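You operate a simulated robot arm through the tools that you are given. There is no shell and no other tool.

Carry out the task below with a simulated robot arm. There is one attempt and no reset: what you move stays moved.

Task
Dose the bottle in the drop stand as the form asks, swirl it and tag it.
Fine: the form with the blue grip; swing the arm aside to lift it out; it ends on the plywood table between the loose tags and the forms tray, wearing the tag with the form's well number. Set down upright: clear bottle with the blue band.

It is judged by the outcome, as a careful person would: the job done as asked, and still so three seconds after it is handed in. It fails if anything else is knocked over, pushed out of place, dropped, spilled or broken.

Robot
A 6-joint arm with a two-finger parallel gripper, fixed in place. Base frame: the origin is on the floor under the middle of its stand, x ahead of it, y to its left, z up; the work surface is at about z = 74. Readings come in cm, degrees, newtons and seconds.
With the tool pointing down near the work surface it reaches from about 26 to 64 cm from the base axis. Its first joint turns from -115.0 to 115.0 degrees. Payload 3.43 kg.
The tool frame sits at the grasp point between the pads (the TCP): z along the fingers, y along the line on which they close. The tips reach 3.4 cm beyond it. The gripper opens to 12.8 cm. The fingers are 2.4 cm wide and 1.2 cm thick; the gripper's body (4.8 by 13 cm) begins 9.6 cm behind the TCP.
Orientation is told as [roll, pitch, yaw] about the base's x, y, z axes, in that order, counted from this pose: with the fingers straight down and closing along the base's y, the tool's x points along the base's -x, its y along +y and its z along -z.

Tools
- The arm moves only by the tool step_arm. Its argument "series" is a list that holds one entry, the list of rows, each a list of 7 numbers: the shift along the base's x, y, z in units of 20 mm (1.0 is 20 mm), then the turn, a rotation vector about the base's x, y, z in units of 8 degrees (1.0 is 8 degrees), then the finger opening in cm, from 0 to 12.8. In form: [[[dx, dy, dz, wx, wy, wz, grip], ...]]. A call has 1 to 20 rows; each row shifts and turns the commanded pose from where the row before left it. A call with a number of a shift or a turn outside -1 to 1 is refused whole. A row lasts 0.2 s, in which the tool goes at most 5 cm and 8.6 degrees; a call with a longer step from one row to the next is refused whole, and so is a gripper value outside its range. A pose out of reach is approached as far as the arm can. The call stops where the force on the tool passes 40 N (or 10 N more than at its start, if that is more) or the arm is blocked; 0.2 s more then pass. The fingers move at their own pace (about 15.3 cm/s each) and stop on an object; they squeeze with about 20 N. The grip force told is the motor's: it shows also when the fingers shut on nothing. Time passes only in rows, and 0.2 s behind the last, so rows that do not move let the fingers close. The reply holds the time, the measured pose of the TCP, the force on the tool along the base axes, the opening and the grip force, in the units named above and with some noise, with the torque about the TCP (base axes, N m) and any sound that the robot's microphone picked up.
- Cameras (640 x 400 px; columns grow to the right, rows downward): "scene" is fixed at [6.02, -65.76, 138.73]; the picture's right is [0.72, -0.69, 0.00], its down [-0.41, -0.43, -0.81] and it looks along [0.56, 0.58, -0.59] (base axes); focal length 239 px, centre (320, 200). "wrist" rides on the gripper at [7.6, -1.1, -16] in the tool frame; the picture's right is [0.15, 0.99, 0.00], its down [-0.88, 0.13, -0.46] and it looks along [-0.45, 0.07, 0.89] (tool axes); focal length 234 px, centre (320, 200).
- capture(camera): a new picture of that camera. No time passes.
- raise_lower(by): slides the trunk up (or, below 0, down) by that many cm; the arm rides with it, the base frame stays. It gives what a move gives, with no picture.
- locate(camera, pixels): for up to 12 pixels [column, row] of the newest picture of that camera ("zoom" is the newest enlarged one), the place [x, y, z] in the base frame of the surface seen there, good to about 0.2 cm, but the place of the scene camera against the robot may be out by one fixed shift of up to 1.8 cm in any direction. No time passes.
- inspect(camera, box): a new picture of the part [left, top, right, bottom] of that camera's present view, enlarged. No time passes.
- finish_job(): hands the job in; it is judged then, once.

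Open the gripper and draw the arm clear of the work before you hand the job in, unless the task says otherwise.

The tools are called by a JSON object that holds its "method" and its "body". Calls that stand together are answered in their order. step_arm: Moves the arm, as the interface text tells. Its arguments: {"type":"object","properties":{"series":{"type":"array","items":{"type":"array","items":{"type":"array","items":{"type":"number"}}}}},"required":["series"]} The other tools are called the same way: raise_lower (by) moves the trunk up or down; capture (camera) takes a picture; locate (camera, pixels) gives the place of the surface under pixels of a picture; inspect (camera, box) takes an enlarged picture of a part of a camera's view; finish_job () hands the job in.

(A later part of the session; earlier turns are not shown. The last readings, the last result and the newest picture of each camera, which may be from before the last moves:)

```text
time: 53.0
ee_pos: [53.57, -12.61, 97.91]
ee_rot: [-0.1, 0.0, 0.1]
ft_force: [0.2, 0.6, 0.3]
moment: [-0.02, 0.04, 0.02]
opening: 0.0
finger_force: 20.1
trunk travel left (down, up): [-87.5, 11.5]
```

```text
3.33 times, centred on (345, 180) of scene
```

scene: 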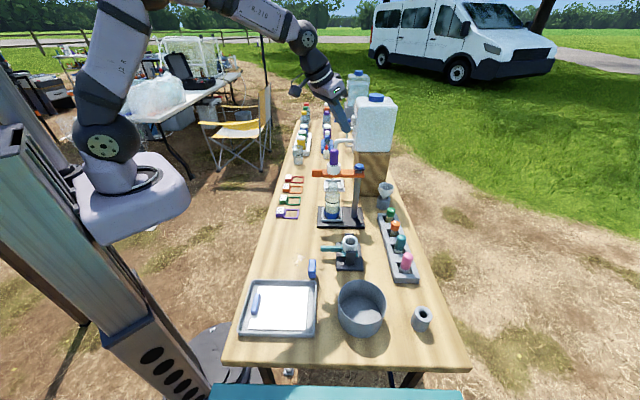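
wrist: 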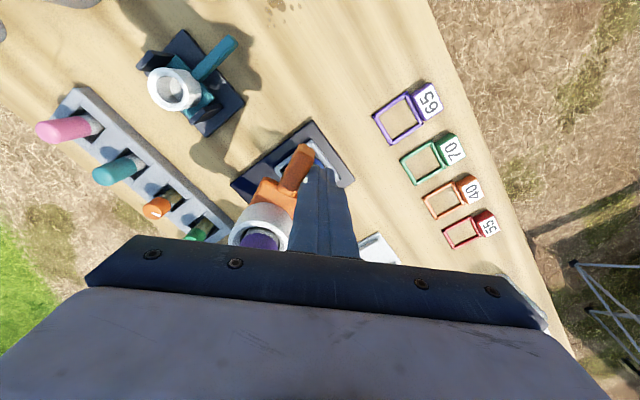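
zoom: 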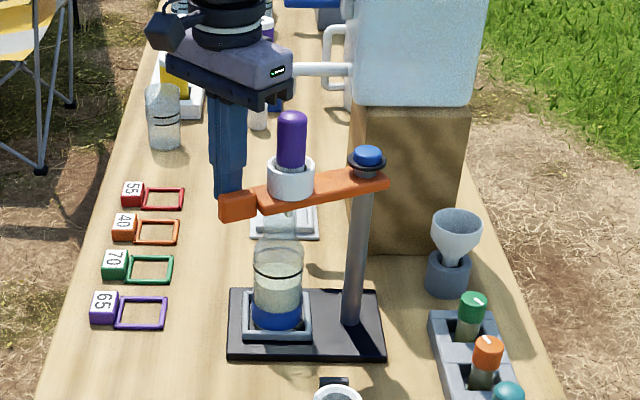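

The arm swings freely with negligible force. I continue the arc.

{"method": "step_arm", "body": {"series": [[[-0.265, -0.57, 0, 0, 0, 0, 0], [-0.25, -0.595, 0, 0, 0, 0, 0], [-0.195, -0.615, 0, 0, 0, 0, 0], [-0.14, -0.63, 0, 0, 0, 0, 0], [-0.08, -0.64, 0, 0, 0, 0, 0], [-0.03, -0.645, 0, 0, 0, 0, 0], [0.03, -0.645, 0, 0, 0, 0, 0], [0.08, -0.64, 0, 0, 0, 0, 0]]]}}

{"method": "inspect", "body": {"camera": "scene", "box": [290, 120, 400, 240]}}

{"method": "capture", "body": {"camera": "wrist"}}

```text
time: 54.8
ee_pos: [51.92, -22.71, 97.84]
ee_rot: [0.0, 0.0, 0.2]
ft_force: [0.6, 0.5, -0.5]
moment: [0.01, -0.02, 0.01]
opening: 0.01
finger_force: 20.0
trunk travel left (down, up): [-87.5, 11.5]
```

```text
3.33 times, centred on (345, 180) of scene
```

zoom: 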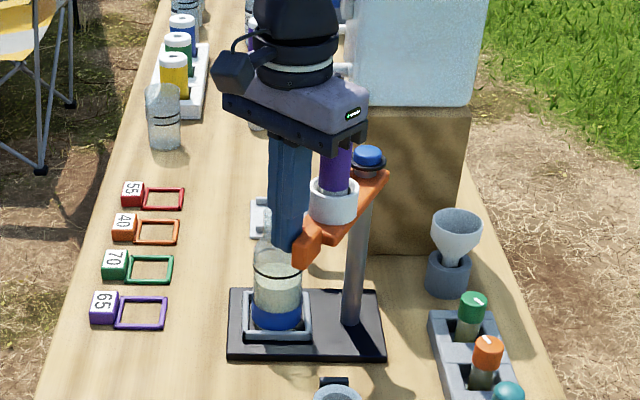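

```text
taken
```

wrist: 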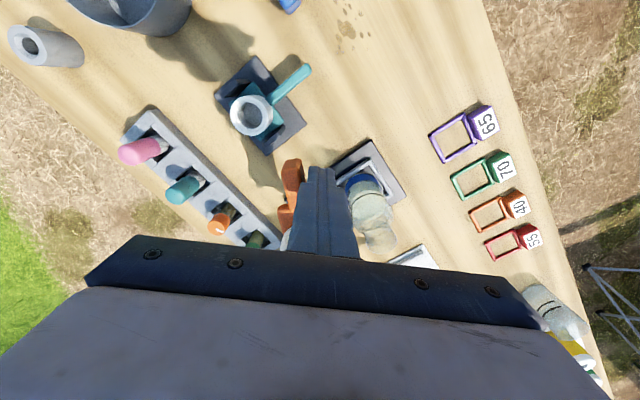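

The arm is about 60° swung. I finish the arc to about 90° for full clearance.

{"method": "step_arm", "body": {"series": [[[0.14, -0.63, 0, 0, 0, 0, 0], [0.195, -0.615, 0, 0, 0, 0, 0], [0.25, -0.595, 0, 0, 0, 0, 0], [0.295, -0.575, 0, 0, 0, 0, 0], [0.35, -0.545, 0, 0, 0, 0, 0], [0, 0, 0, 0, 0, 0, 0]]]}}

{"method": "inspect", "body": {"camera": "scene", "box": [290, 120, 400, 240]}}

{"method": "capture", "body": {"camera": "wrist"}}

```text
time: 56.2
ee_pos: [54.26, -28.4, 97.8]
ee_rot: [0.0, 0.0, 0.1]
ft_force: [-0.6, -0.5, 0.3]
moment: [0.0, -0.02, -0.07]
opening: 0.0
finger_force: 20.0
trunk travel left (down, up): [-87.5, 11.5]
```

```text
3.33 times, centred on (345, 180) of scene
```

zoom: 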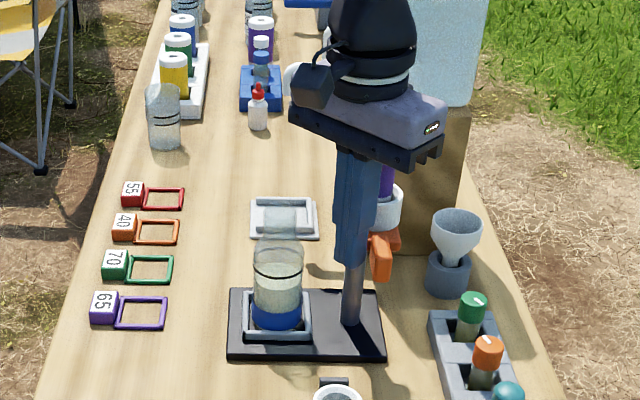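

```text
taken
```

wrist: 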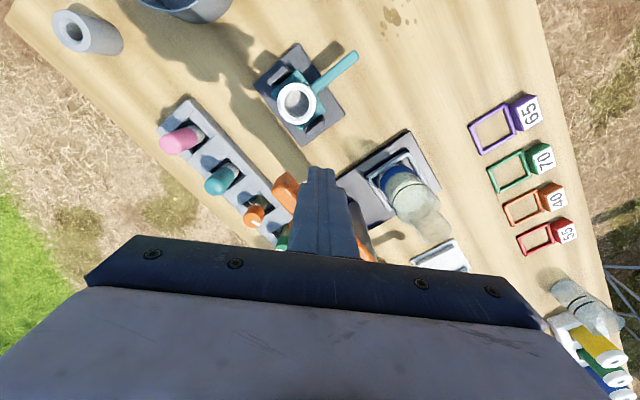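

The orange arm now points ~90° aside. I back the finger off the block, raise up, and then measure the bottle and the red tag from above.

{"method": "step_arm", "body": {"series": [[[-0.25, 0.35, 0, 0, 0, 0, 0], [-0.25, 0.35, 0.3, 0, 0, 0, 0], [0, 0, 1, 0, 0, 0, 0], [0, 0, 1, 0, 0, 0, 0], [0, 0, 1, 0, 0, 0, 0], [0, 0, 1, 0, 0, 0, 0], [0, 0, 1, 0, 0, 0, 0], [0, 0, 1, 0, 0, 0, 0], [0, 0, 0.5, 0, 0, 0, 0], [0, 0, 0, 0, 0, 0, 0]]]}}

{"method": "capture", "body": {"camera": "wrist"}}

{"method": "inspect", "body": {"camera": "scene", "box": [290, 120, 400, 240]}}

```text
time: 58.4
ee_pos: [53.32, -27.17, 111.53]
ee_rot: [0.0, -0.1, 0.1]
ft_force: [0.0, -0.7, -1.0]
moment: [-0.01, 0.03, 0.01]
opening: 0.0
finger_force: 20.7
trunk travel left (down, up): [-87.5, 11.5]
```

```text
taken
```

wrist: 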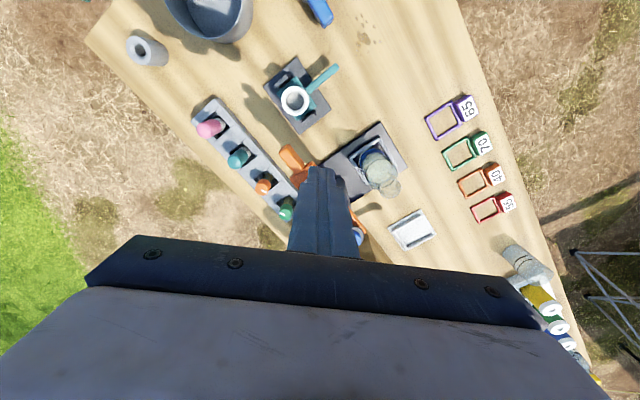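

```text
3.33 times, centred on (345, 180) of scene
```

zoom: 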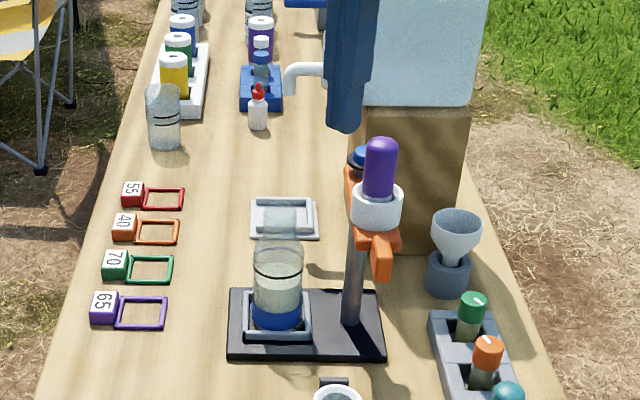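

The arm stays aside. I zoom on the bottle and tags and measure.

{"method": "inspect", "body": {"camera": "wrist", "box": [320, 110, 440, 210]}}

{"method": "locate", "body": {"camera": "wrist", "pixels": [[388, 188], [378, 172], [372, 150], [383, 160], [368, 160], [510, 204], [486, 209], [497, 175], [488, 143], [466, 107], [380, 126], [405, 165]]}}

{"method": "inspect", "body": {"camera": "wrist", "box": [410, 80, 550, 240]}}

```text
4.00 times, centred on (380, 160) of wrist
```

zoom: 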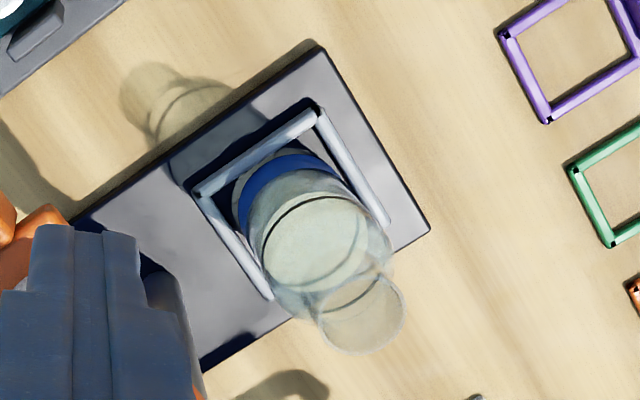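

```text
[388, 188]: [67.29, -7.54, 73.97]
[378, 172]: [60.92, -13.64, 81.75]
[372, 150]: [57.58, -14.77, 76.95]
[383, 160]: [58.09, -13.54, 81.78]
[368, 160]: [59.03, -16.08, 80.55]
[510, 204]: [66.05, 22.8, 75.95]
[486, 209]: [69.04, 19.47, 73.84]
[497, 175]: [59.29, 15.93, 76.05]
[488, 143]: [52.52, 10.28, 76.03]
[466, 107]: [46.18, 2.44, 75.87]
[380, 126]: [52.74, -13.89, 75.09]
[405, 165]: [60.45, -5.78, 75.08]
```

```text
2.50 times, centred on (480, 160) of wrist
```

zoom: 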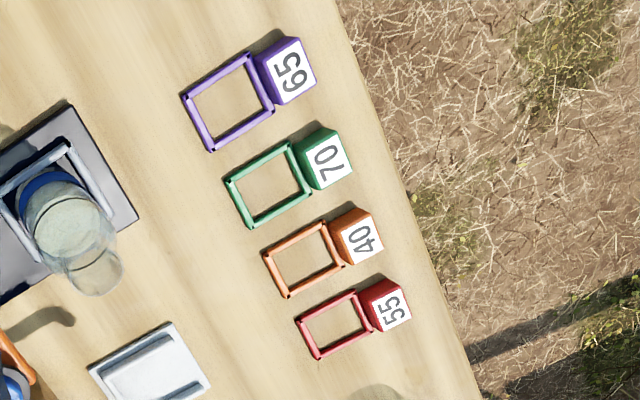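

Bottle axis ≈ (60.3, −13.7): body Ø≈6.1 up to z≈85.8, neck Ø≈3.7, top z≈91, liquid at z≈81.8. The 55 tag block is at (66, 22.8). I move above the bottle with yaw −44 (fingers closing along the table axis, clear of the post) and open to 9.5 cm.

{"method": "step_arm", "body": {"series": [[[0.4, 0.9, 0, 0, 0, -0.917, 3], [0.5, 1, 0, 0, 0, -0.917, 6], [0.5, 1, 0, 0, 0, -0.917, 9.5], [0.5, 1, 0, 0, 0, -0.917, 9.5], [0.5, 1, 0, 0, 0, -0.917, 9.5], [0.5, 1, 0, 0, 0, -0.917, 9.5], [0.57, 0.85, 0, 0, 0, 0, 9.5], [0, 0, 0, 0, 0, 0, 9.5]]]}}

{"method": "capture", "body": {"camera": "wrist"}}

{"method": "inspect", "body": {"camera": "wrist", "box": [260, 90, 380, 190]}}

```text
time: 60.2
ee_pos: [60.25, -13.49, 111.33]
ee_rot: [0.1, 0.0, -44.0]
ft_force: [-0.5, -1.0, -0.4]
moment: [0.0, 0.0, 0.02]
opening: 9.5
finger_force: 0.0
trunk travel left (down, up): [-87.5, 11.5]
```

```text
taken
```

wrist: 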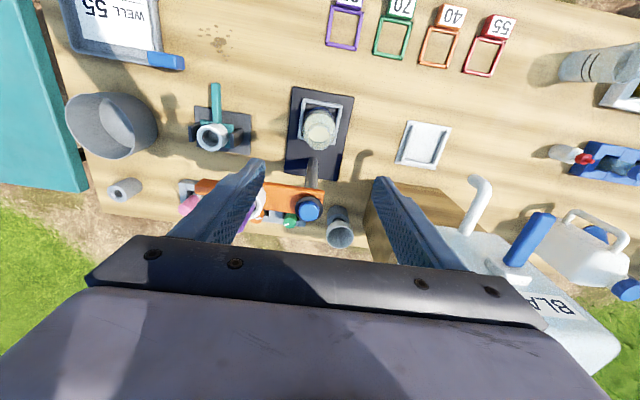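

```text
4.00 times, centred on (320, 140) of wrist
```

zoom: 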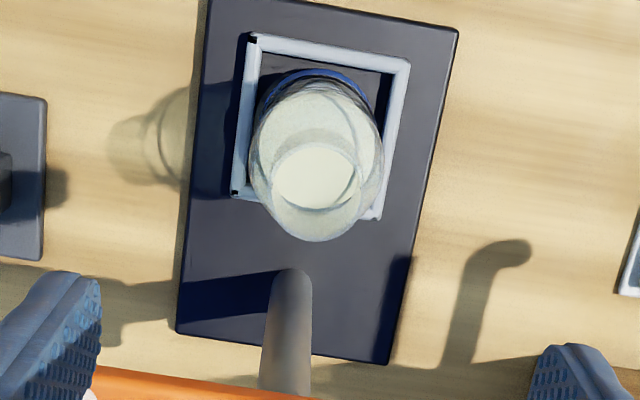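

Bottle is centred within ~0.2 cm between the fingers. I descend partway to z≈95 (tips at bottle-top level) and check again.

{"method": "step_arm", "body": {"series": [[[0.05, -0.08, -1, 0, 0, 0, 9.5], [0, 0, -1, 0, 0, 0, 9.5], [0, 0, -1, 0, 0, 0, 9.5], [0, 0, -1, 0, 0, 0, 9.5], [0, 0, -1, 0, 0, 0, 9.5], [0, 0, -1, 0, 0, 0, 9.5], [0, 0, -1, 0, 0, 0, 9.5], [0, 0, -1, 0, 0, 0, 9.5], [0, 0, 0, 0, 0, 0, 9.5]]]}}

{"method": "inspect", "body": {"camera": "wrist", "box": [220, 90, 420, 230]}}

{"method": "inspect", "body": {"camera": "scene", "box": [300, 130, 380, 230]}}

```text
time: 62.2
ee_pos: [60.43, -13.7, 95.51]
ee_rot: [0.0, 0.1, -44.0]
ft_force: [1.1, -0.1, -0.6]
moment: [0.01, 0.02, -0.03]
opening: 9.49
finger_force: 0.0
trunk travel left (down, up): [-87.5, 11.5]
```

```text
2.86 times, centred on (320, 160) of wrist
```

zoom: 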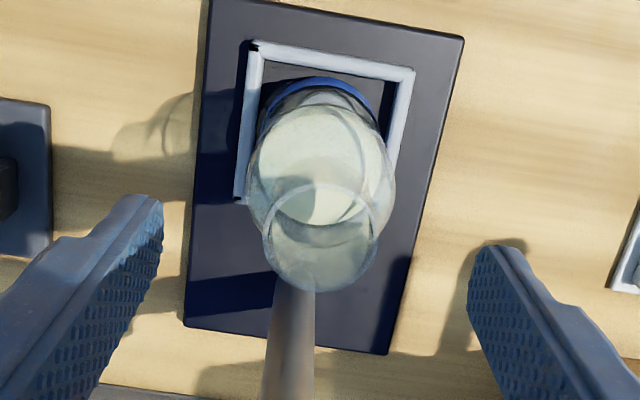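

```text
4.00 times, centred on (340, 180) of scene
```

zoom: 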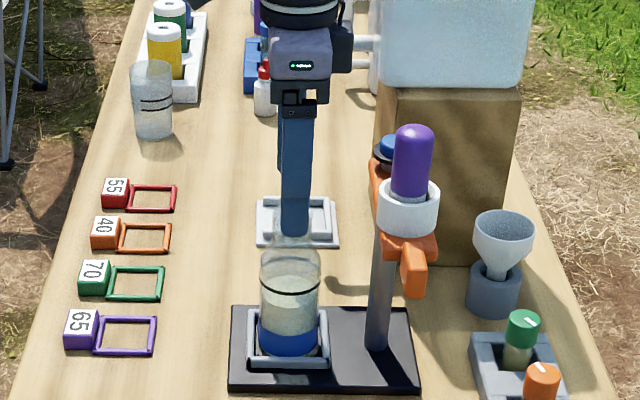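

Mouth centre projects at (320,173) versus ideal (319.5,172): well aligned. I descend to TCP z≈84 around the bottle body.

{"method": "step_arm", "body": {"series": [[[0, 0, -1, 0, 0, 0, 9.5], [0, 0, -1, 0, 0, 0, 9.5], [0, 0, -1, 0, 0, 0, 9.5], [0, 0, -1, 0, 0, 0, 9.5], [0, 0, -1, 0, 0, 0, 9.5], [0, 0, -0.75, 0, 0, 0, 9.5], [0, 0, 0, 0, 0, 0, 9.5]]]}}

{"method": "inspect", "body": {"camera": "wrist", "box": [220, 90, 420, 230]}}

{"method": "inspect", "body": {"camera": "scene", "box": [300, 140, 380, 230]}}

```text
time: 63.8
ee_pos: [60.3, -13.62, 84.03]
ee_rot: [0.0, 0.0, -44.0]
ft_force: [-0.8, 0.4, -0.7]
moment: [0.0, 0.0, 0.0]
opening: 9.47
finger_force: 0.1
trunk travel left (down, up): [-87.5, 11.5]
```

```text
2.86 times, centred on (320, 160) of wrist
```

zoom: 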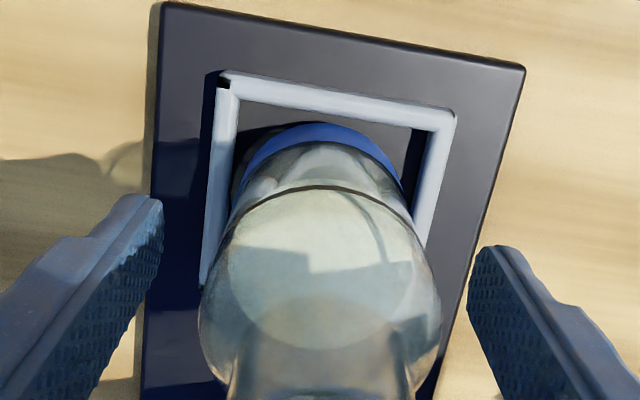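

```text
4.44 times, centred on (340, 185) of scene
```

zoom: 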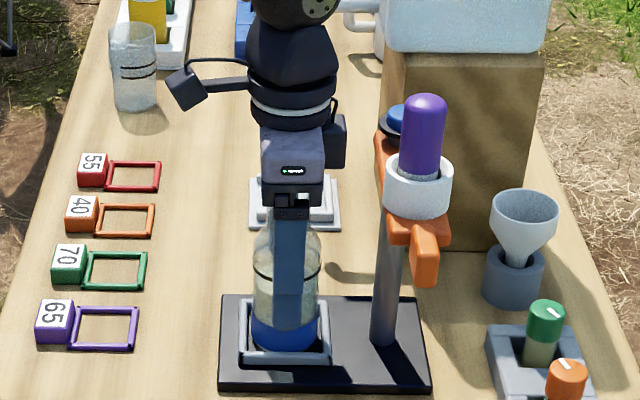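

The fingers straddle the bottle body. I close gradually onto it.

{"method": "step_arm", "body": {"series": [[[0, 0, 0, 0, 0, 0, 8], [0, 0, 0, 0, 0, 0, 7], [0, 0, 0, 0, 0, 0, 6.5], [0, 0, 0, 0, 0, 0, 6.2], [0, 0, 0, 0, 0, 0, 5.8], [0, 0, 0, 0, 0, 0, 5.0], [0, 0, 0, 0, 0, 0, 4.0], [0, 0, 0, 0, 0, 0, 4.0]]]}}

{"method": "inspect", "body": {"camera": "wrist", "box": [220, 90, 420, 230]}}

```text
time: 65.6
ee_pos: [60.37, -13.8, 84.03]
ee_rot: [-0.1, -0.1, -44.1]
ft_force: [0.7, -0.6, 0.3]
moment: [0.0, 0.01, 0.0]
opening: 5.88
finger_force: 20.3
trunk travel left (down, up): [-87.5, 11.5]
```

```text
2.86 times, centred on (320, 160) of wrist
```

zoom: 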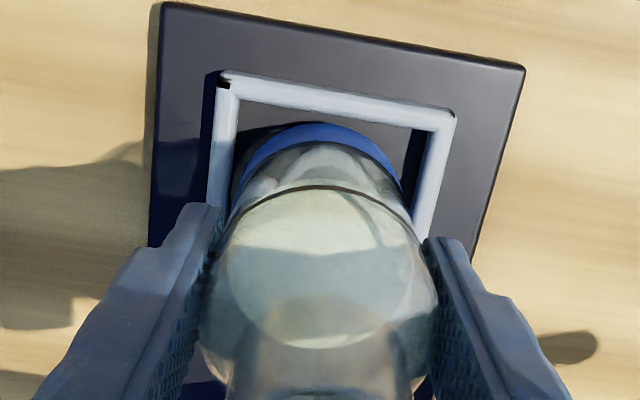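

The bottle is held (opening 5.88 cm, 20 N). I lift slowly straight up.

{"method": "step_arm", "body": {"series": [[[0, 0, 0.15, 0, 0, 0, 4], [0, 0, 0.3, 0, 0, 0, 4], [0, 0, 0.4, 0, 0, 0, 4]]]}}

{"method": "inspect", "body": {"camera": "scene", "box": [300, 140, 380, 230]}}

```text
time: 66.4
ee_pos: [60.35, -13.73, 85.64]
ee_rot: [0.0, 0.1, -44.0]
ft_force: [0.3, 1.1, -2.1]
moment: [0.02, -0.01, -0.03]
opening: 5.89
finger_force: 20.2
trunk travel left (down, up): [-87.5, 11.5]
```

```text
4.44 times, centred on (340, 185) of scene
```

zoom: 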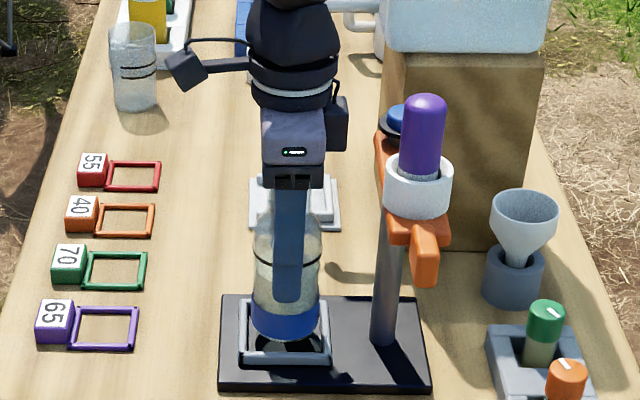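

The bottle (≈2 N) lifts out cleanly and the stand stays put. I continue lifting ~10 cm.

{"method": "step_arm", "body": {"series": [[[0, 0, 0.5, 0, 0, 0, 4], [0, 0, 0.6, 0, 0, 0, 4], [0, 0, 0.6, 0, 0, 0, 4], [0, 0, 0.6, 0, 0, 0, 4], [0, 0, 0.6, 0, 0, 0, 4], [0, 0, 0.6, 0, 0, 0, 4], [0, 0, 0.6, 0, 0, 0, 4], [0, 0, 0.5, 0, 0, 0, 4], [0, 0, 0.3, 0, 0, 0, 4], [0, 0, 0, 0, 0, 0, 4]]]}}

{"method": "capture", "body": {"camera": "scene"}}

```text
time: 68.6
ee_pos: [60.4, -13.72, 95.41]
ee_rot: [0.0, 0.0, -44.0]
ft_force: [-0.4, 0.1, -2.3]
moment: [0.02, 0.01, -0.03]
opening: 5.86
finger_force: 20.0
trunk travel left (down, up): [-87.5, 11.5]
```

```text
taken
```

scene: 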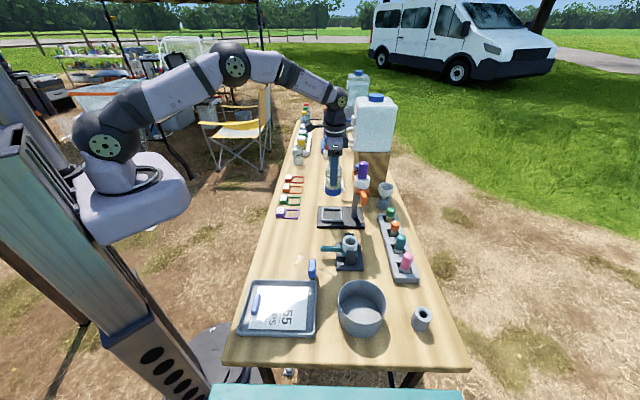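

Bottle is clear of the stand. I carry it slowly to open space over the table (≈(46,−10)), keeping it upright.

{"method": "step_arm", "body": {"series": [[[-0.25, 0.06, 0, 0, 0, 0, 4], [-0.45, 0.12, 0, 0, 0, 0, 4], [-0.55, 0.14, 0, 0, 0, 0, 4], [-0.55, 0.14, 0, 0, 0, 0, 4], [-0.55, 0.14, 0, 0, 0, 0, 4], [-0.55, 0.14, 0, 0, 0, 0, 4], [-0.55, 0.14, 0, 0, 0, 0, 4], [-0.55, 0.14, 0, 0, 0, 0, 4], [-0.55, 0.14, 0, 0, 0, 0, 4], [-0.55, 0.14, 0, 0, 0, 0, 4], [-0.55, 0.14, 0, 0, 0, 0, 4], [-0.55, 0.14, 0, 0, 0, 0, 4], [-0.55, 0.14, 0, 0, 0, 0, 4], [-0.4, 0.12, 0, 0, 0, 0, 4], [-0.25, 0.06, 0, 0, 0, 0, 4], [0, 0, 0, 0, 0, 0, 4]]]}}

{"method": "inspect", "body": {"camera": "scene", "box": [270, 110, 400, 260]}}

{"method": "capture", "body": {"camera": "wrist"}}

```text
time: 72.0
ee_pos: [45.57, -9.87, 95.5]
ee_rot: [0.1, 0.0, -44.1]
ft_force: [-0.3, -0.2, -2.0]
moment: [0.0, -0.02, -0.02]
opening: 5.86
finger_force: 19.9
trunk travel left (down, up): [-87.5, 11.5]
```

```text
2.67 times, centred on (335, 185) of scene
```

zoom: 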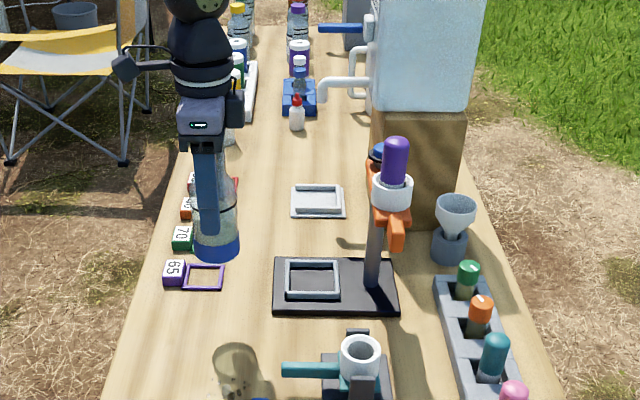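

```text
taken
```

wrist: 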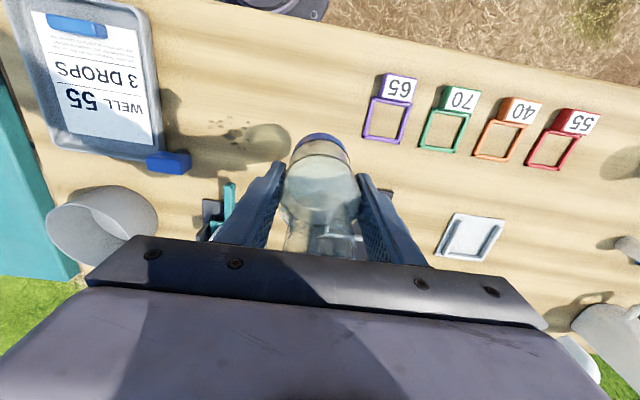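

The bottle is upright over open table. I swirl it in horizontal circles (2 cm radius, ~1.2 s per turn) for three turns.

{"method": "step_arm", "body": {"series": [[[0.5, 0, 0, 0, 0, 0, 4], [0.5, 0, 0, 0, 0, 0, 4], [-0.5, 0.866, 0, 0, 0, 0, 4], [-1, 0, 0, 0, 0, 0, 4], [-0.5, -0.866, 0, 0, 0, 0, 4], [0.5, -0.866, 0, 0, 0, 0, 4], [1, 0, 0, 0, 0, 0, 4], [0.5, 0.866, 0, 0, 0, 0, 4], [-0.5, 0.866, 0, 0, 0, 0, 4], [-1, 0, 0, 0, 0, 0, 4], [-0.5, -0.866, 0, 0, 0, 0, 4], [0.5, -0.866, 0, 0, 0, 0, 4], [1, 0, 0, 0, 0, 0, 4], [0.5, 0.866, 0, 0, 0, 0, 4], [-0.5, 0.866, 0, 0, 0, 0, 4], [-1, 0, 0, 0, 0, 0, 4], [-0.5, -0.866, 0, 0, 0, 0, 4], [0.5, -0.866, 0, 0, 0, 0, 4], [1, 0, 0, 0, 0, 0, 4], [0.5, 0.866, 0, 0, 0, 0, 4]]]}}

{"method": "inspect", "body": {"camera": "scene", "box": [270, 110, 400, 260]}}

{"method": "capture", "body": {"camera": "wrist"}}

```text
time: 76.2
ee_pos: [47.65, -9.83, 95.38]
ee_rot: [0.0, 0.0, -44.1]
ft_force: [-0.1, -0.8, -2.2]
moment: [0.0, -0.03, -0.02]
opening: 5.88
finger_force: 19.5
trunk travel left (down, up): [-87.5, 11.5]
```

```text
2.67 times, centred on (335, 185) of scene
```

zoom: 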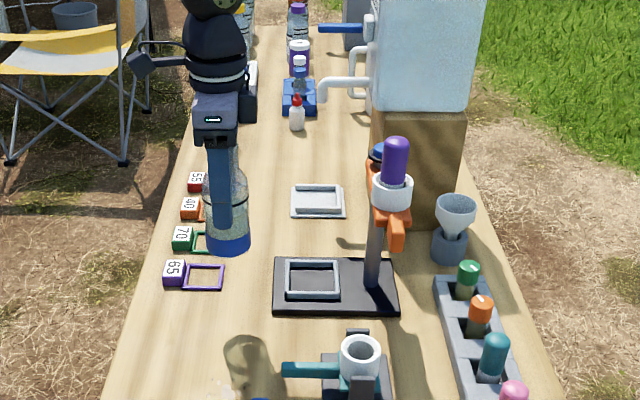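

```text
taken
```

wrist: 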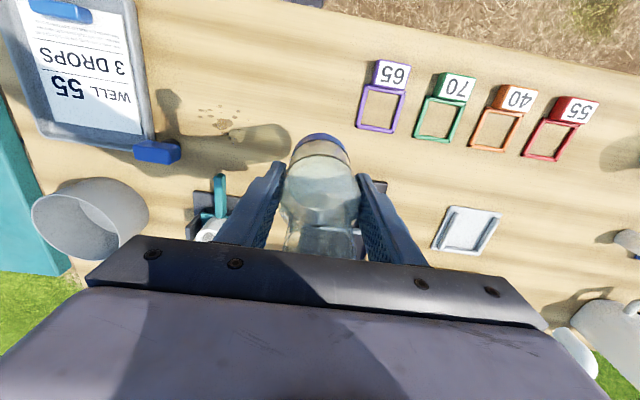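

The bottle held firm with no spill. I look closely at the liquid for any change.

{"method": "inspect", "body": {"camera": "wrist", "box": [260, 120, 380, 260]}}

{"method": "inspect", "body": {"camera": "scene", "box": [285, 155, 325, 210]}}

```text
2.86 times, centred on (320, 190) of wrist
```

zoom: 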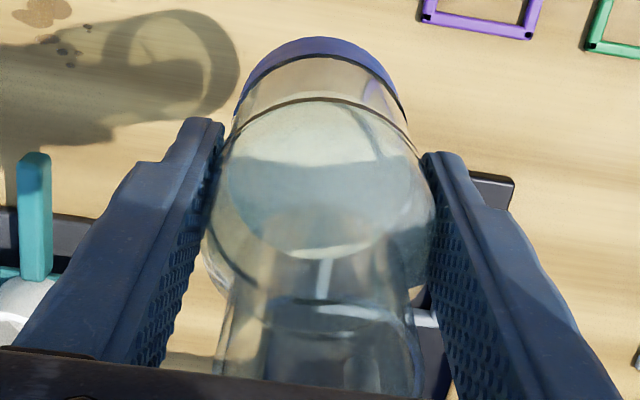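

```text
7.27 times, centred on (305, 182) of scene
```

zoom: 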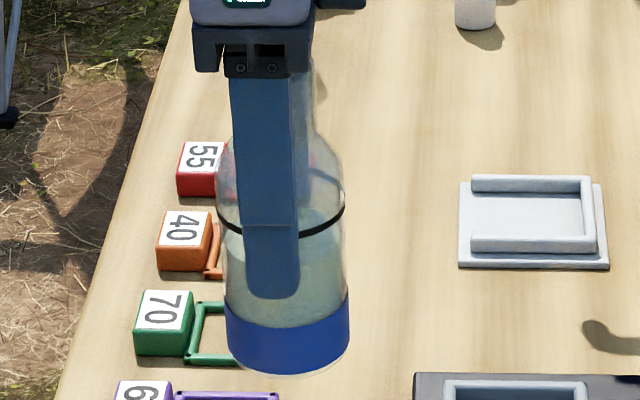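

No visible change yet, but it's a clear liquid. I swirl three more turns with a slight (6°) conical tilt so the liquid really circulates, well below any spill angle.

{"method": "step_arm", "body": {"series": [[[0, 0, 0, 0, -0.75, 0, 4], [-0.5, 0.866, 0, 0.65, 0.375, 0, 4], [-1, 0, 0, 0, 0.75, 0, 4], [-0.5, -0.866, 0, -0.65, 0.375, 0, 4], [0.5, -0.866, 0, -0.65, -0.375, 0, 4], [1, 0, 0, 0, -0.75, 0, 4], [0.5, 0.866, 0, 0.65, -0.375, 0, 4], [-0.5, 0.866, 0, 0.65, 0.375, 0, 4], [-1, 0, 0, 0, 0.75, 0, 4], [-0.5, -0.866, 0, -0.65, 0.375, 0, 4], [0.5, -0.866, 0, -0.65, -0.375, 0, 4], [1, 0, 0, 0, -0.75, 0, 4], [0.5, 0.866, 0, 0.65, -0.375, 0, 4], [-0.5, 0.866, 0, 0.65, 0.375, 0, 4], [-1, 0, 0, 0, 0.75, 0, 4], [-0.5, -0.866, 0, -0.65, 0.375, 0, 4], [0.5, -0.866, 0, -0.65, -0.375, 0, 4], [1, 0, 0, 0, -0.75, 0, 4], [0.5, 0.866, 0, 0.65, -0.375, 0, 4], [0, 0, 0, 0, 0.75, 0, 4]]]}}

{"method": "inspect", "body": {"camera": "wrist", "box": [260, 120, 380, 260]}}

{"method": "inspect", "body": {"camera": "scene", "box": [285, 155, 325, 210]}}

```text
time: 80.4
ee_pos: [47.69, -9.91, 95.36]
ee_rot: [0.0, 0.0, -48.8]
ft_force: [0.1, 0.4, -1.7]
moment: [-0.01, 0.01, 0.0]
opening: 5.87
finger_force: 20.2
trunk travel left (down, up): [-87.5, 11.5]
```

```text
2.86 times, centred on (320, 190) of wrist
```

zoom: 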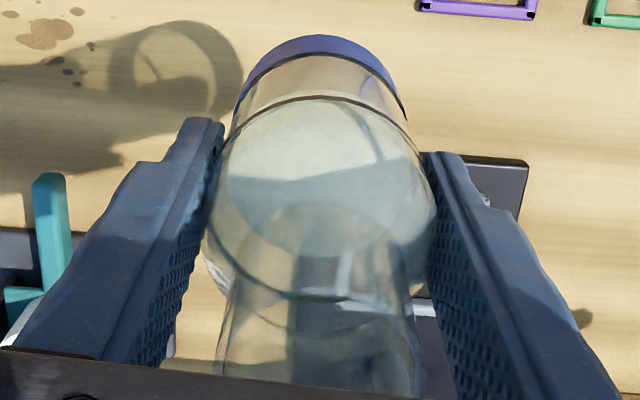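

```text
7.27 times, centred on (305, 182) of scene
```

zoom: 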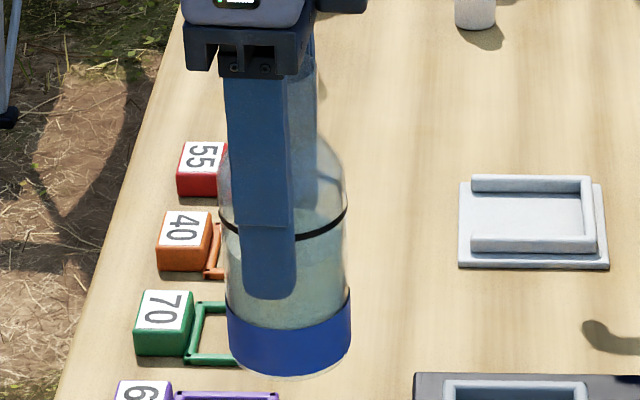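

I add four faster turns (0.8 s each) to make it a proper swirl.

{"method": "step_arm", "body": {"series": [[[-0.6, 0.6, 0, 0, 0, 0, 4], [-0.8, -0.8, 0, 0, 0, 0, 4], [0.9, -0.9, 0, 0, 0, 0, 4], [0.9, 0.9, 0, 0, 0, 0, 4], [-0.95, 0.95, 0, 0, 0, 0, 4], [-0.95, -0.95, 0, 0, 0, 0, 4], [0.95, -0.95, 0, 0, 0, 0, 4], [0.95, 0.95, 0, 0, 0, 0, 4], [-0.95, 0.95, 0, 0, 0, 0, 4], [-0.95, -0.95, 0, 0, 0, 0, 4], [0.95, -0.95, 0, 0, 0, 0, 4], [0.95, 0.95, 0, 0, 0, 0, 4], [-0.9, 0.9, 0, 0, 0, 0, 4], [-0.9, -0.9, 0, 0, 0, 0, 4], [0.7, -0.7, 0, 0, 0, 0, 4], [0.4, 0.4, 0, 0, 0, 0, 4], [0, 0, 0, 0, 0, 0, 4], [0, 0, 0, 0, 0, 0, 4]]]}}

{"method": "capture", "body": {"camera": "wrist"}}

{"method": "capture", "body": {"camera": "scene"}}

```text
time: 84.2
ee_pos: [47.06, -10.89, 95.37]
ee_rot: [0.0, 0.0, -48.8]
ft_force: [0.5, -0.6, -2.9]
moment: [0.02, -0.01, 0.02]
opening: 5.87
finger_force: 20.3
trunk travel left (down, up): [-87.5, 11.5]
```

```text
taken
```

wrist: 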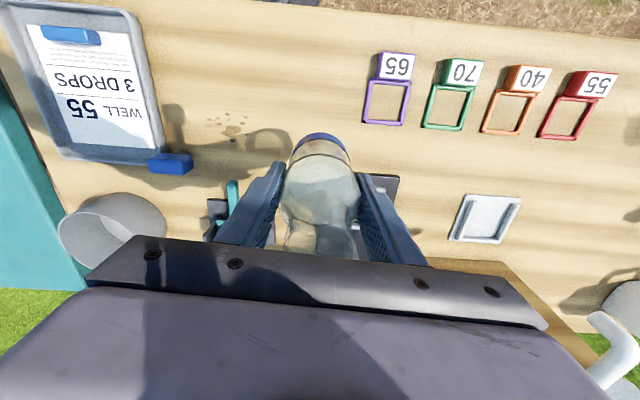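

```text
taken
```

scene: 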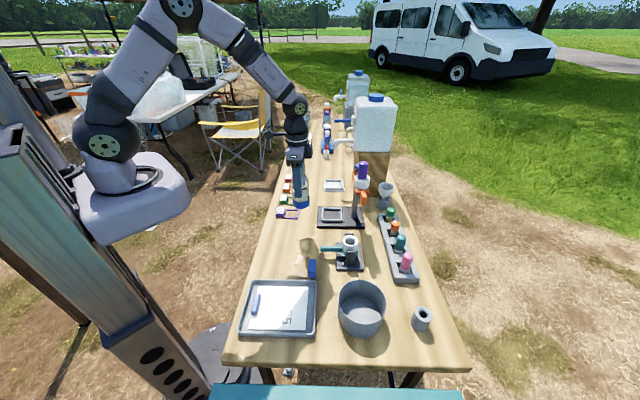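

Swirl done, bottle steady. I locate the free table area between the tray (right edge ~col 180) and the 65 tag (left edge ~col 363).

{"method": "locate", "body": {"camera": "wrist", "pixels": [[280, 80], [270, 100], [165, 80], [180, 155], [365, 122], [375, 85], [275, 20], [230, 130], [260, 140], [155, 40], [170, 130], [300, 60]]}}

```text
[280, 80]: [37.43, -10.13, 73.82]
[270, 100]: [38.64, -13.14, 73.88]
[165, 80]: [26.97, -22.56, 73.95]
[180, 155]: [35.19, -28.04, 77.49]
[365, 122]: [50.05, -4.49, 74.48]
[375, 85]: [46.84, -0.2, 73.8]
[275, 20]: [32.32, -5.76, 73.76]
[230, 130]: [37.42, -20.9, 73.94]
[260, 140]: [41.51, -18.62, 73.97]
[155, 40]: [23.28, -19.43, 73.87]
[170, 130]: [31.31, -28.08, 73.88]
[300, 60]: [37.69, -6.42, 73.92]
```

Table is at z≈73.9; the spot (38.4, −12.5) is midway between tray and tags. I carry the bottle there and lower most of the way.

{"method": "step_arm", "body": {"series": [[[-0.25, -0.05, 0, 0, 0, 0, 4], [-0.5, -0.09, 0, 0, 0, 0, 4], [-0.5, -0.09, 0, 0, 0, 0, 4], [-0.5, -0.09, 0, 0, 0, 0, 4], [-0.5, -0.09, 0, 0, 0, 0, 4], [-0.5, -0.09, 0, 0, 0, 0, 4], [-0.5, -0.09, 0, 0, 0, 0, 4], [-0.5, -0.09, 0, 0, 0, 0, 4], [-0.4, -0.08, 0, 0, 0, 0, 4], [-0.18, -0.04, 0, 0, 0, 0, 4], [0, 0, -0.3, 0, 0, 0, 4], [0, 0, -0.5, 0, 0, 0, 4], [0, 0, -0.6, 0, 0, 0, 4], [0, 0, -0.7, 0, 0, 0, 4], [0, 0, -0.7, 0, 0, 0, 4], [0, 0, -0.7, 0, 0, 0, 4], [0, 0, -0.7, 0, 0, 0, 4], [0, 0, -0.5, 0, 0, 0, 4], [0, 0, -0.3, 0, 0, 0, 4], [0, 0, 0, 0, 0, 0, 4]]]}}

{"method": "capture", "body": {"camera": "wrist"}}

{"method": "inspect", "body": {"camera": "scene", "box": [230, 170, 360, 320]}}

```text
time: 88.4
ee_pos: [38.35, -12.39, 85.36]
ee_rot: [0.1, 0.0, -48.8]
ft_force: [-0.2, -0.1, -1.9]
moment: [-0.03, 0.02, -0.01]
opening: 5.85
finger_force: 19.6
trunk travel left (down, up): [-87.5, 11.5]
```

```text
taken
```

wrist: 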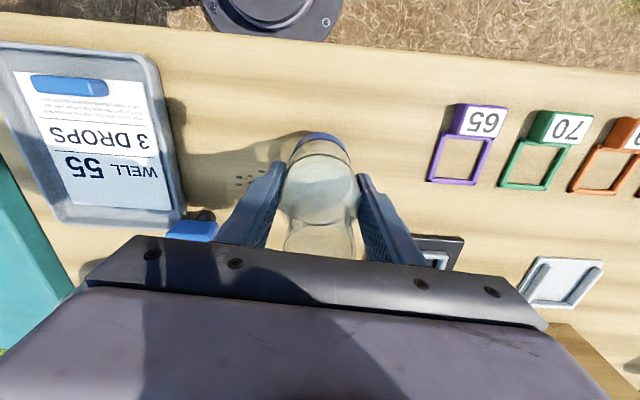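

```text
2.67 times, centred on (295, 245) of scene
```

zoom: 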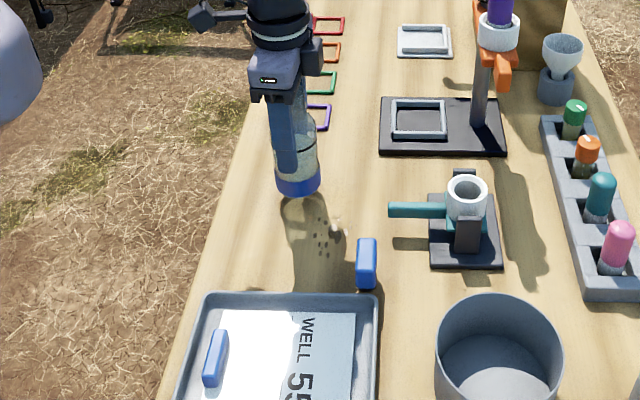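

Position looks right, between tags and tray, on plain table. I lower slowly until the table takes the weight.

{"method": "step_arm", "body": {"series": [[[0, 0, -0.3, 0, 0, 0, 4], [0, 0, -0.3, 0, 0, 0, 4], [0, 0, -0.3, 0, 0, 0, 4], [0, 0, -0.1, 0, 0, 0, 4]]]}}

{"method": "step_arm", "body": {"series": [[[0, 0, -0.1, 0, 0, 0, 4]]]}}

{"method": "step_arm", "body": {"series": [[[0, 0, -0.1, 0, 0, 0, 4]]]}}

```text
time: 89.4
ee_pos: [38.38, -12.54, 83.5]
ee_rot: [0.0, 0.0, -48.9]
ft_force: [0.8, 0.7, -2.2]
moment: [0.0, 0.0, -0.02]
opening: 5.85
finger_force: 20.0
trunk travel left (down, up): [-87.5, 11.5]
```

```text
time: 89.8
ee_pos: [38.36, -12.51, 83.24]
ee_rot: [0.0, 0.1, -48.8]
ft_force: [0.2, 0.3, -1.4]
moment: [-0.04, -0.02, -0.05]
opening: 5.83
finger_force: 20.0
trunk travel left (down, up): [-87.5, 11.5]
```

```text
time: 90.2
ee_pos: [38.32, -12.47, 83.2]
ee_rot: [0.0, -0.1, -48.7]
ft_force: [-2.1, 1.0, 9.4]
moment: [-0.04, 0.06, 0.04]
opening: 5.86
finger_force: 20.0
trunk travel left (down, up): [-87.5, 11.5]
```

Contact: +9 N at z=83.2 — the bottle is on the table. I ease up 1 mm, then open the fingers gently.

{"method": "step_arm", "body": {"series": [[[0, 0, 0.05, 0, 0, 0, 4], [0, 0, 0, 0, 0, 0, 5.6], [0, 0, 0, 0, 0, 0, 5.9], [0, 0, 0, 0, 0, 0, 6.2], [0, 0, 0, 0, 0, 0, 6.6], [0, 0, 0, 0, 0, 0, 7.2], [0, 0, 0, 0, 0, 0, 8.5], [0, 0, 0, 0, 0, 0, 9.5]]]}}

{"method": "inspect", "body": {"camera": "wrist", "box": [220, 100, 420, 240]}}

{"method": "inspect", "body": {"camera": "scene", "box": [260, 180, 330, 280]}}

```text
time: 92.0
ee_pos: [38.4, -12.46, 82.97]
ee_rot: [0.0, 0.0, -48.8]
ft_force: [-0.3, -0.3, 0.4]
moment: [0.0, -0.03, -0.01]
opening: 9.5
finger_force: 0.1
trunk travel left (down, up): [-87.5, 11.5]
```

```text
2.86 times, centred on (320, 170) of wrist
```

zoom: 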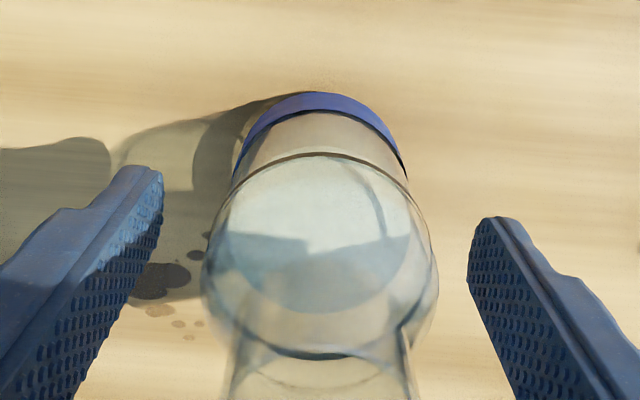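

```text
4.00 times, centred on (295, 230) of scene
```

zoom: 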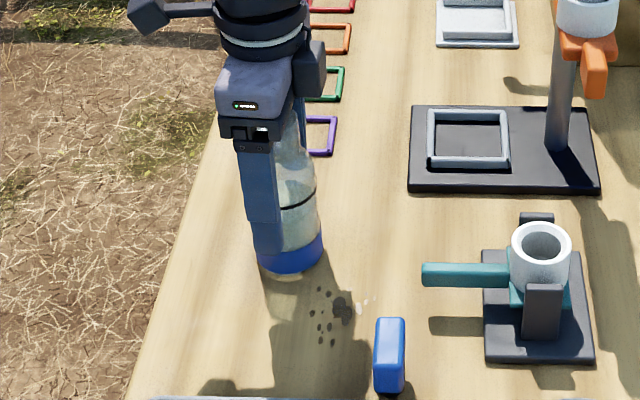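

The bottle stands upright on its own. I raise the gripper clear of it and look at the tags region next.

{"method": "step_arm", "body": {"series": [[[0, 0, 0.5, 0, 0, 0, 9.5], [0, 0, 1, 0, 0, 0, 9.5], [0, 0, 1, 0, 0, 0, 9.5], [0, 0, 1, 0, 0, 0, 9.5], [0, 0, 1, 0, 0, 0, 9.5], [0, 0, 1, 0, 0, 0, 9.5], [0, 0, 1, 0, 0, 0, 9.5], [0, 0, 1, 0, 0, 0, 9.5], [0, 0, 1, 0, 0, 0, 9.5], [0, 0, 1, 0, 0, 0, 9.5], [0, 0, 0.5, 0, 0, 0, 9.5], [0, 0, 0, 0, 0, 0, 9.5]]]}}

{"method": "capture", "body": {"camera": "scene"}}

{"method": "inspect", "body": {"camera": "scene", "box": [260, 130, 340, 260]}}

{"method": "locate", "body": {"camera": "scene", "pixels": [[298, 150], [298, 163], [303, 143], [288, 178], [297, 179], [293, 180], [288, 210], [286, 188], [302, 130], [326, 150]]}}

```text
time: 94.6
ee_pos: [38.28, -12.43, 103.2]
ee_rot: [0.0, 0.0, -48.8]
ft_force: [0.8, -0.1, -0.4]
moment: [0.03, -0.02, 0.01]
opening: 9.49
finger_force: 0.1
trunk travel left (down, up): [-87.5, 11.5]
```

```text
taken
```

scene: 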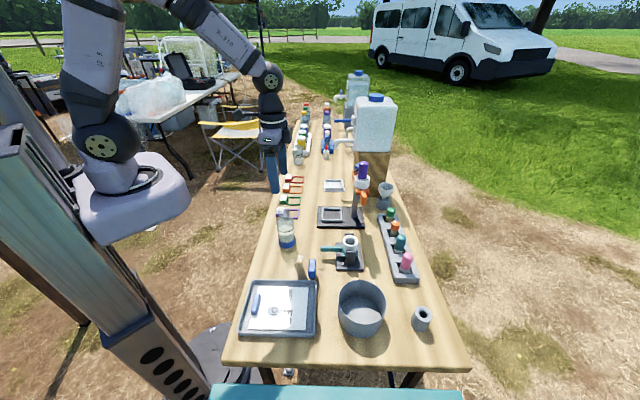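

```text
3.08 times, centred on (300, 195) of scene
```

zoom: 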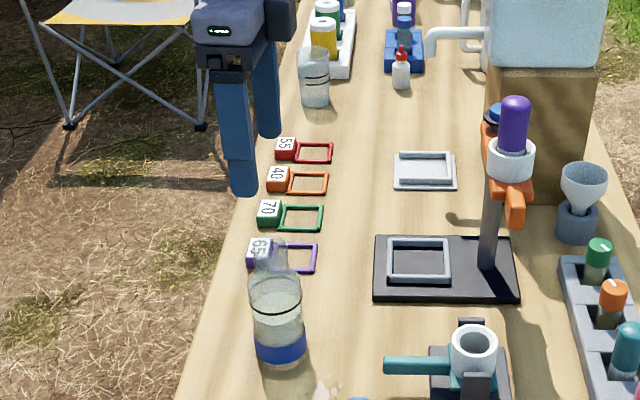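

```text
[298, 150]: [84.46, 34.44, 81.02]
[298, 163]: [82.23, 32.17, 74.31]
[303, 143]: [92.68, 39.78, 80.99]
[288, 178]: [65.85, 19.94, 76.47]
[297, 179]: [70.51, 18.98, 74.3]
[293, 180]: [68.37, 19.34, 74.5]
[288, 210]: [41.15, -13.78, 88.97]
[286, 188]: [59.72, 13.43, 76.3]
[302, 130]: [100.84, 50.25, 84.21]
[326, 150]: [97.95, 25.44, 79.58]
```

Cup and other items are well beyond the tag (>15 cm). I move toward the tags with yaw 46 to get a good look at the red 55 tag.

{"method": "step_arm", "body": {"series": [[[0.7, 1, 0, 0, 0, 0.987, 9.5], [0.7, 1, 0, 0, 0, 0.987, 9.5], [0.7, 1, 0, 0, 0, 0.987, 9.5], [0.7, 1, 0, 0, 0, 0.987, 9.5], [0.7, 1, 0, 0, 0, 0.987, 9.5], [0.7, 1, 0, 0, 0, 0.987, 9.5], [0.7, 1, 0, 0, 0, 0.987, 9.5], [0.7, 1, 0, 0, 0, 0.987, 9.5], [0.7, 1, 0, 0, 0, 0.987, 9.5], [0.7, 1, 0, 0, 0, 0.987, 9.5], [0.7, 1, 0, 0, 0, 0.987, 9.5], [0.7, 1, 0, 0, 0, 0.987, 9.5], [0, 0, 0, 0, 0, 0, 9.5]]]}}

{"method": "capture", "body": {"camera": "wrist"}}

{"method": "inspect", "body": {"camera": "wrist", "box": [260, 120, 400, 240]}}

```text
time: 97.4
ee_pos: [55.01, 11.57, 103.2]
ee_rot: [0.1, 0.0, 46.1]
ft_force: [-0.3, 0.0, 0.3]
moment: [0.04, 0.02, 0.02]
opening: 9.48
finger_force: 0.0
trunk travel left (down, up): [-87.5, 11.5]
```

```text
taken
```

wrist: 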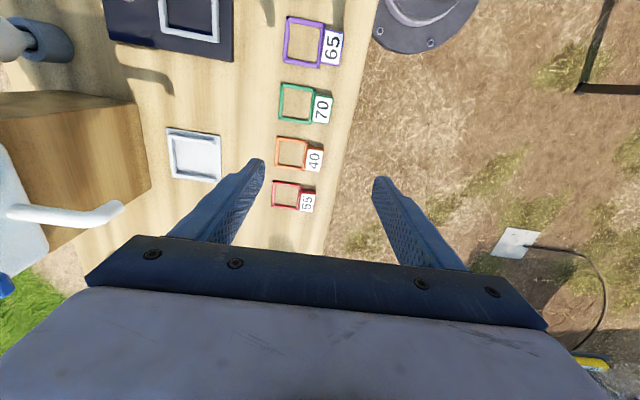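

```text
3.33 times, centred on (330, 180) of wrist
```

zoom: 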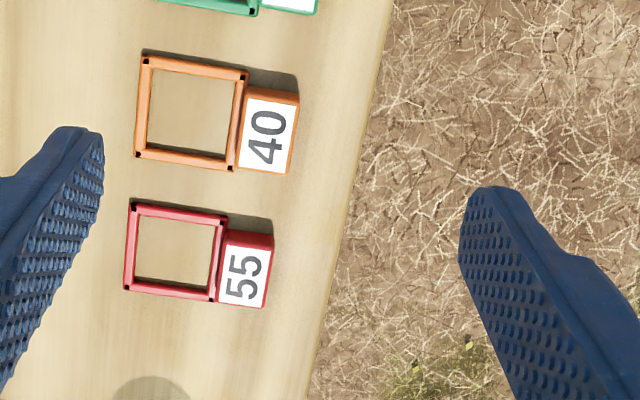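

Clear view of tag 55: block with number at (308,201), frame centre at (286,196). I measure its corners.

{"method": "locate", "body": {"camera": "wrist", "pixels": [[303, 191], [315, 192.5], [313, 211], [300, 209], [308, 201], [274, 182.5], [301, 186], [299, 208], [272.5, 206], [286, 195], [287, 182.5], [286, 207]]}}

{"method": "inspect", "body": {"camera": "wrist", "box": [264, 170, 324, 220]}}

```text
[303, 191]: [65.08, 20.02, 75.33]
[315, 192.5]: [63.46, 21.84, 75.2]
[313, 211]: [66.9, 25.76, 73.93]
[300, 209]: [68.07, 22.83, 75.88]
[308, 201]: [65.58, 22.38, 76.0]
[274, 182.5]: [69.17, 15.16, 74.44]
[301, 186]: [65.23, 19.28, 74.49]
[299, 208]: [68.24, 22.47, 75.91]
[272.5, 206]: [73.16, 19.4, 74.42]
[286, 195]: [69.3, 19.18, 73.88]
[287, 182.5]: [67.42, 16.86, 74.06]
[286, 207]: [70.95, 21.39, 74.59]
```

```text
8.00 times, centred on (294, 195) of wrist
```

zoom: 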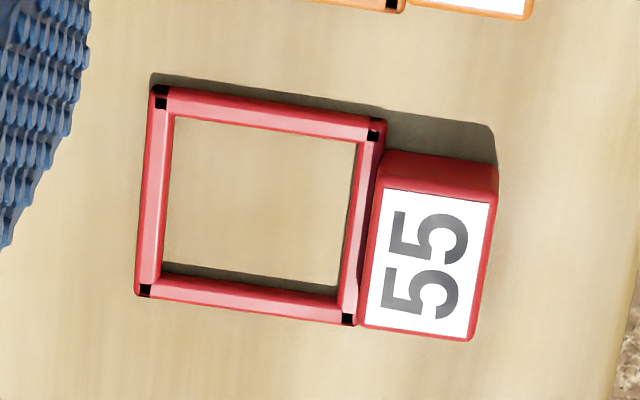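

Tag 55: block 4.2 × 3.05 cm centred (65.8, 22.4), top z 76.0; frame 5.75 cm square (inner ~4.6) centred (69.2, 19.35). Its radius (~69.5 cm) is beyond nominal reach; I turn to yaw −44 (closing along the block's long side), lower to z≈88 and test how far out the arm can go.

{"method": "step_arm", "body": {"series": [[[0.2, 0.2, -0.6, 0, 0, -0.94, 9.5], [0.2, 0.2, -0.6, 0, 0, -0.94, 9.5], [0.2, 0.2, -0.6, 0, 0, -0.94, 9.5], [0.2, 0.2, -0.6, 0, 0, -0.94, 9.5], [0.2, 0.2, -0.6, 0, 0, -0.94, 9.5], [0.2, 0.2, -0.6, 0, 0, -0.94, 9.5], [0.2, 0.2, -0.6, 0, 0, -0.94, 9.5], [0.2, 0.2, -0.6, 0, 0, -0.94, 9.5], [0.2, 0.2, -0.6, 0, 0, -0.94, 9.5], [0.2, 0.2, -0.6, 0, 0, -0.94, 9.5], [0.2, 0.2, -0.6, 0, 0, -0.94, 9.5], [0.2, 0.2, -0.6, 0, 0, -0.92, 9.5], [0.2, 0.2, 0, 0, 0, 0, 9.5], [0, 0, 0, 0, 0, 0, 9.5]]]}}

{"method": "step_arm", "body": {"series": [[[0.5, 0.5, 0, 0, 0, 0, 9.5], [0.5, 0.5, 0, 0, 0, 0, 9.5], [0.5, 0.5, 0, 0, 0, 0, 9.5], [0.5, 0.5, 0, 0, 0, 0, 9.5], [0.5, 0.5, 0, 0, 0, 0, 9.5]]]}}

```text
time: 100.4
ee_pos: [60.24, 16.7, 88.82]
ee_rot: [-0.1, 0.0, -44.2]
ft_force: [-0.2, -0.5, 0.5]
moment: [0.03, 0.01, -0.02]
opening: 9.49
finger_force: 0.1
trunk travel left (down, up): [-87.5, 11.5]
```

```text
time: 101.6
ee_pos: [62.72, 20.1, 88.99]
ee_rot: [0.0, 0.0, -44.1]
ft_force: [0.6, 0.5, -0.5]
moment: [0.01, -0.03, -0.03]
opening: 9.48
finger_force: 0.0
out of reach, approached as far as the arm can: row 3, 4, 5
trunk travel left (down, up): [-87.5, 11.5]
```

Max tool-down reach here is r≈65.9 cm, so I'll use a tilt toward the table's inside (finger faces stay parallel to the block's ends) plus a lower trunk for best reach. First I retract and raise to z≈104 before lowering the trunk.

{"method": "step_arm", "body": {"series": [[[-0.5, -0.5, 0.8, 0, 0, 0, 8], [-0.5, -0.5, 0.8, 0, 0, 0, 8], [-0.5, -0.5, 0.9, 0, 0, 0, 8], [-0.5, -0.5, 1, 0, 0, 0, 8], [-0.3, -0.3, 1, 0, 0, 0, 8], [0, 0, 1, 0, 0, 0, 8], [0, 0, 1, 0, 0, 0, 8], [0, 0, 1, 0, 0, 0, 8], [0, 0, 0, 0, 0, 0, 8]]]}}

{"method": "raise_lower", "body": {"by": -7}}

```text
time: 103.6
ee_pos: [58.07, 15.5, 103.97]
ee_rot: [0.0, 0.1, -44.2]
ft_force: [-0.7, 0.1, 0.5]
moment: [0.0, -0.04, 0.01]
opening: 7.99
finger_force: 0.0
trunk travel left (down, up): [-87.5, 11.5]
```

```text
time: 104.7
ee_pos: [58.07, 15.48, 97.0]
ee_rot: [0.0, 0.1, -44.2]
ft_force: [-0.6, -0.1, 0.2]
moment: [0.01, 0.0, -0.01]
opening: 8.01
finger_force: 0.1
trunk travel left (down, up): [-80.5, 18.5]
```

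The trunk lowered 7 cm as expected. I lower it 7 cm more (TCP to ~90) and check the scene.

{"method": "raise_lower", "body": {"by": -7}}

{"method": "capture", "body": {"camera": "scene"}}

```text
time: 105.8
ee_pos: [57.94, 15.49, 90.14]
ee_rot: [0.0, 0.1, -44.1]
ft_force: [0.1, -0.6, -0.2]
moment: [0.0, -0.04, 0.02]
opening: 8.01
finger_force: 0.1
trunk travel left (down, up): [-73.5, 25.5]
```

```text
taken
```

scene: 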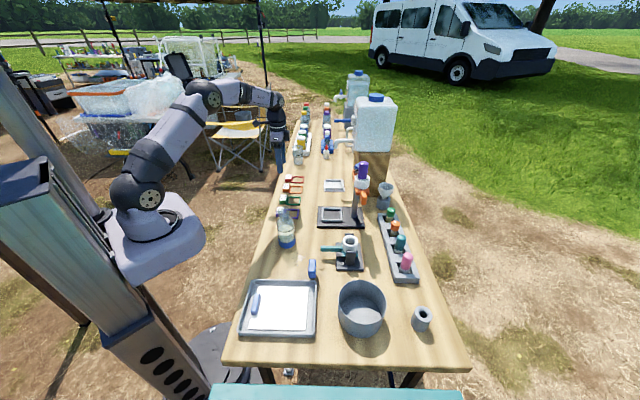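

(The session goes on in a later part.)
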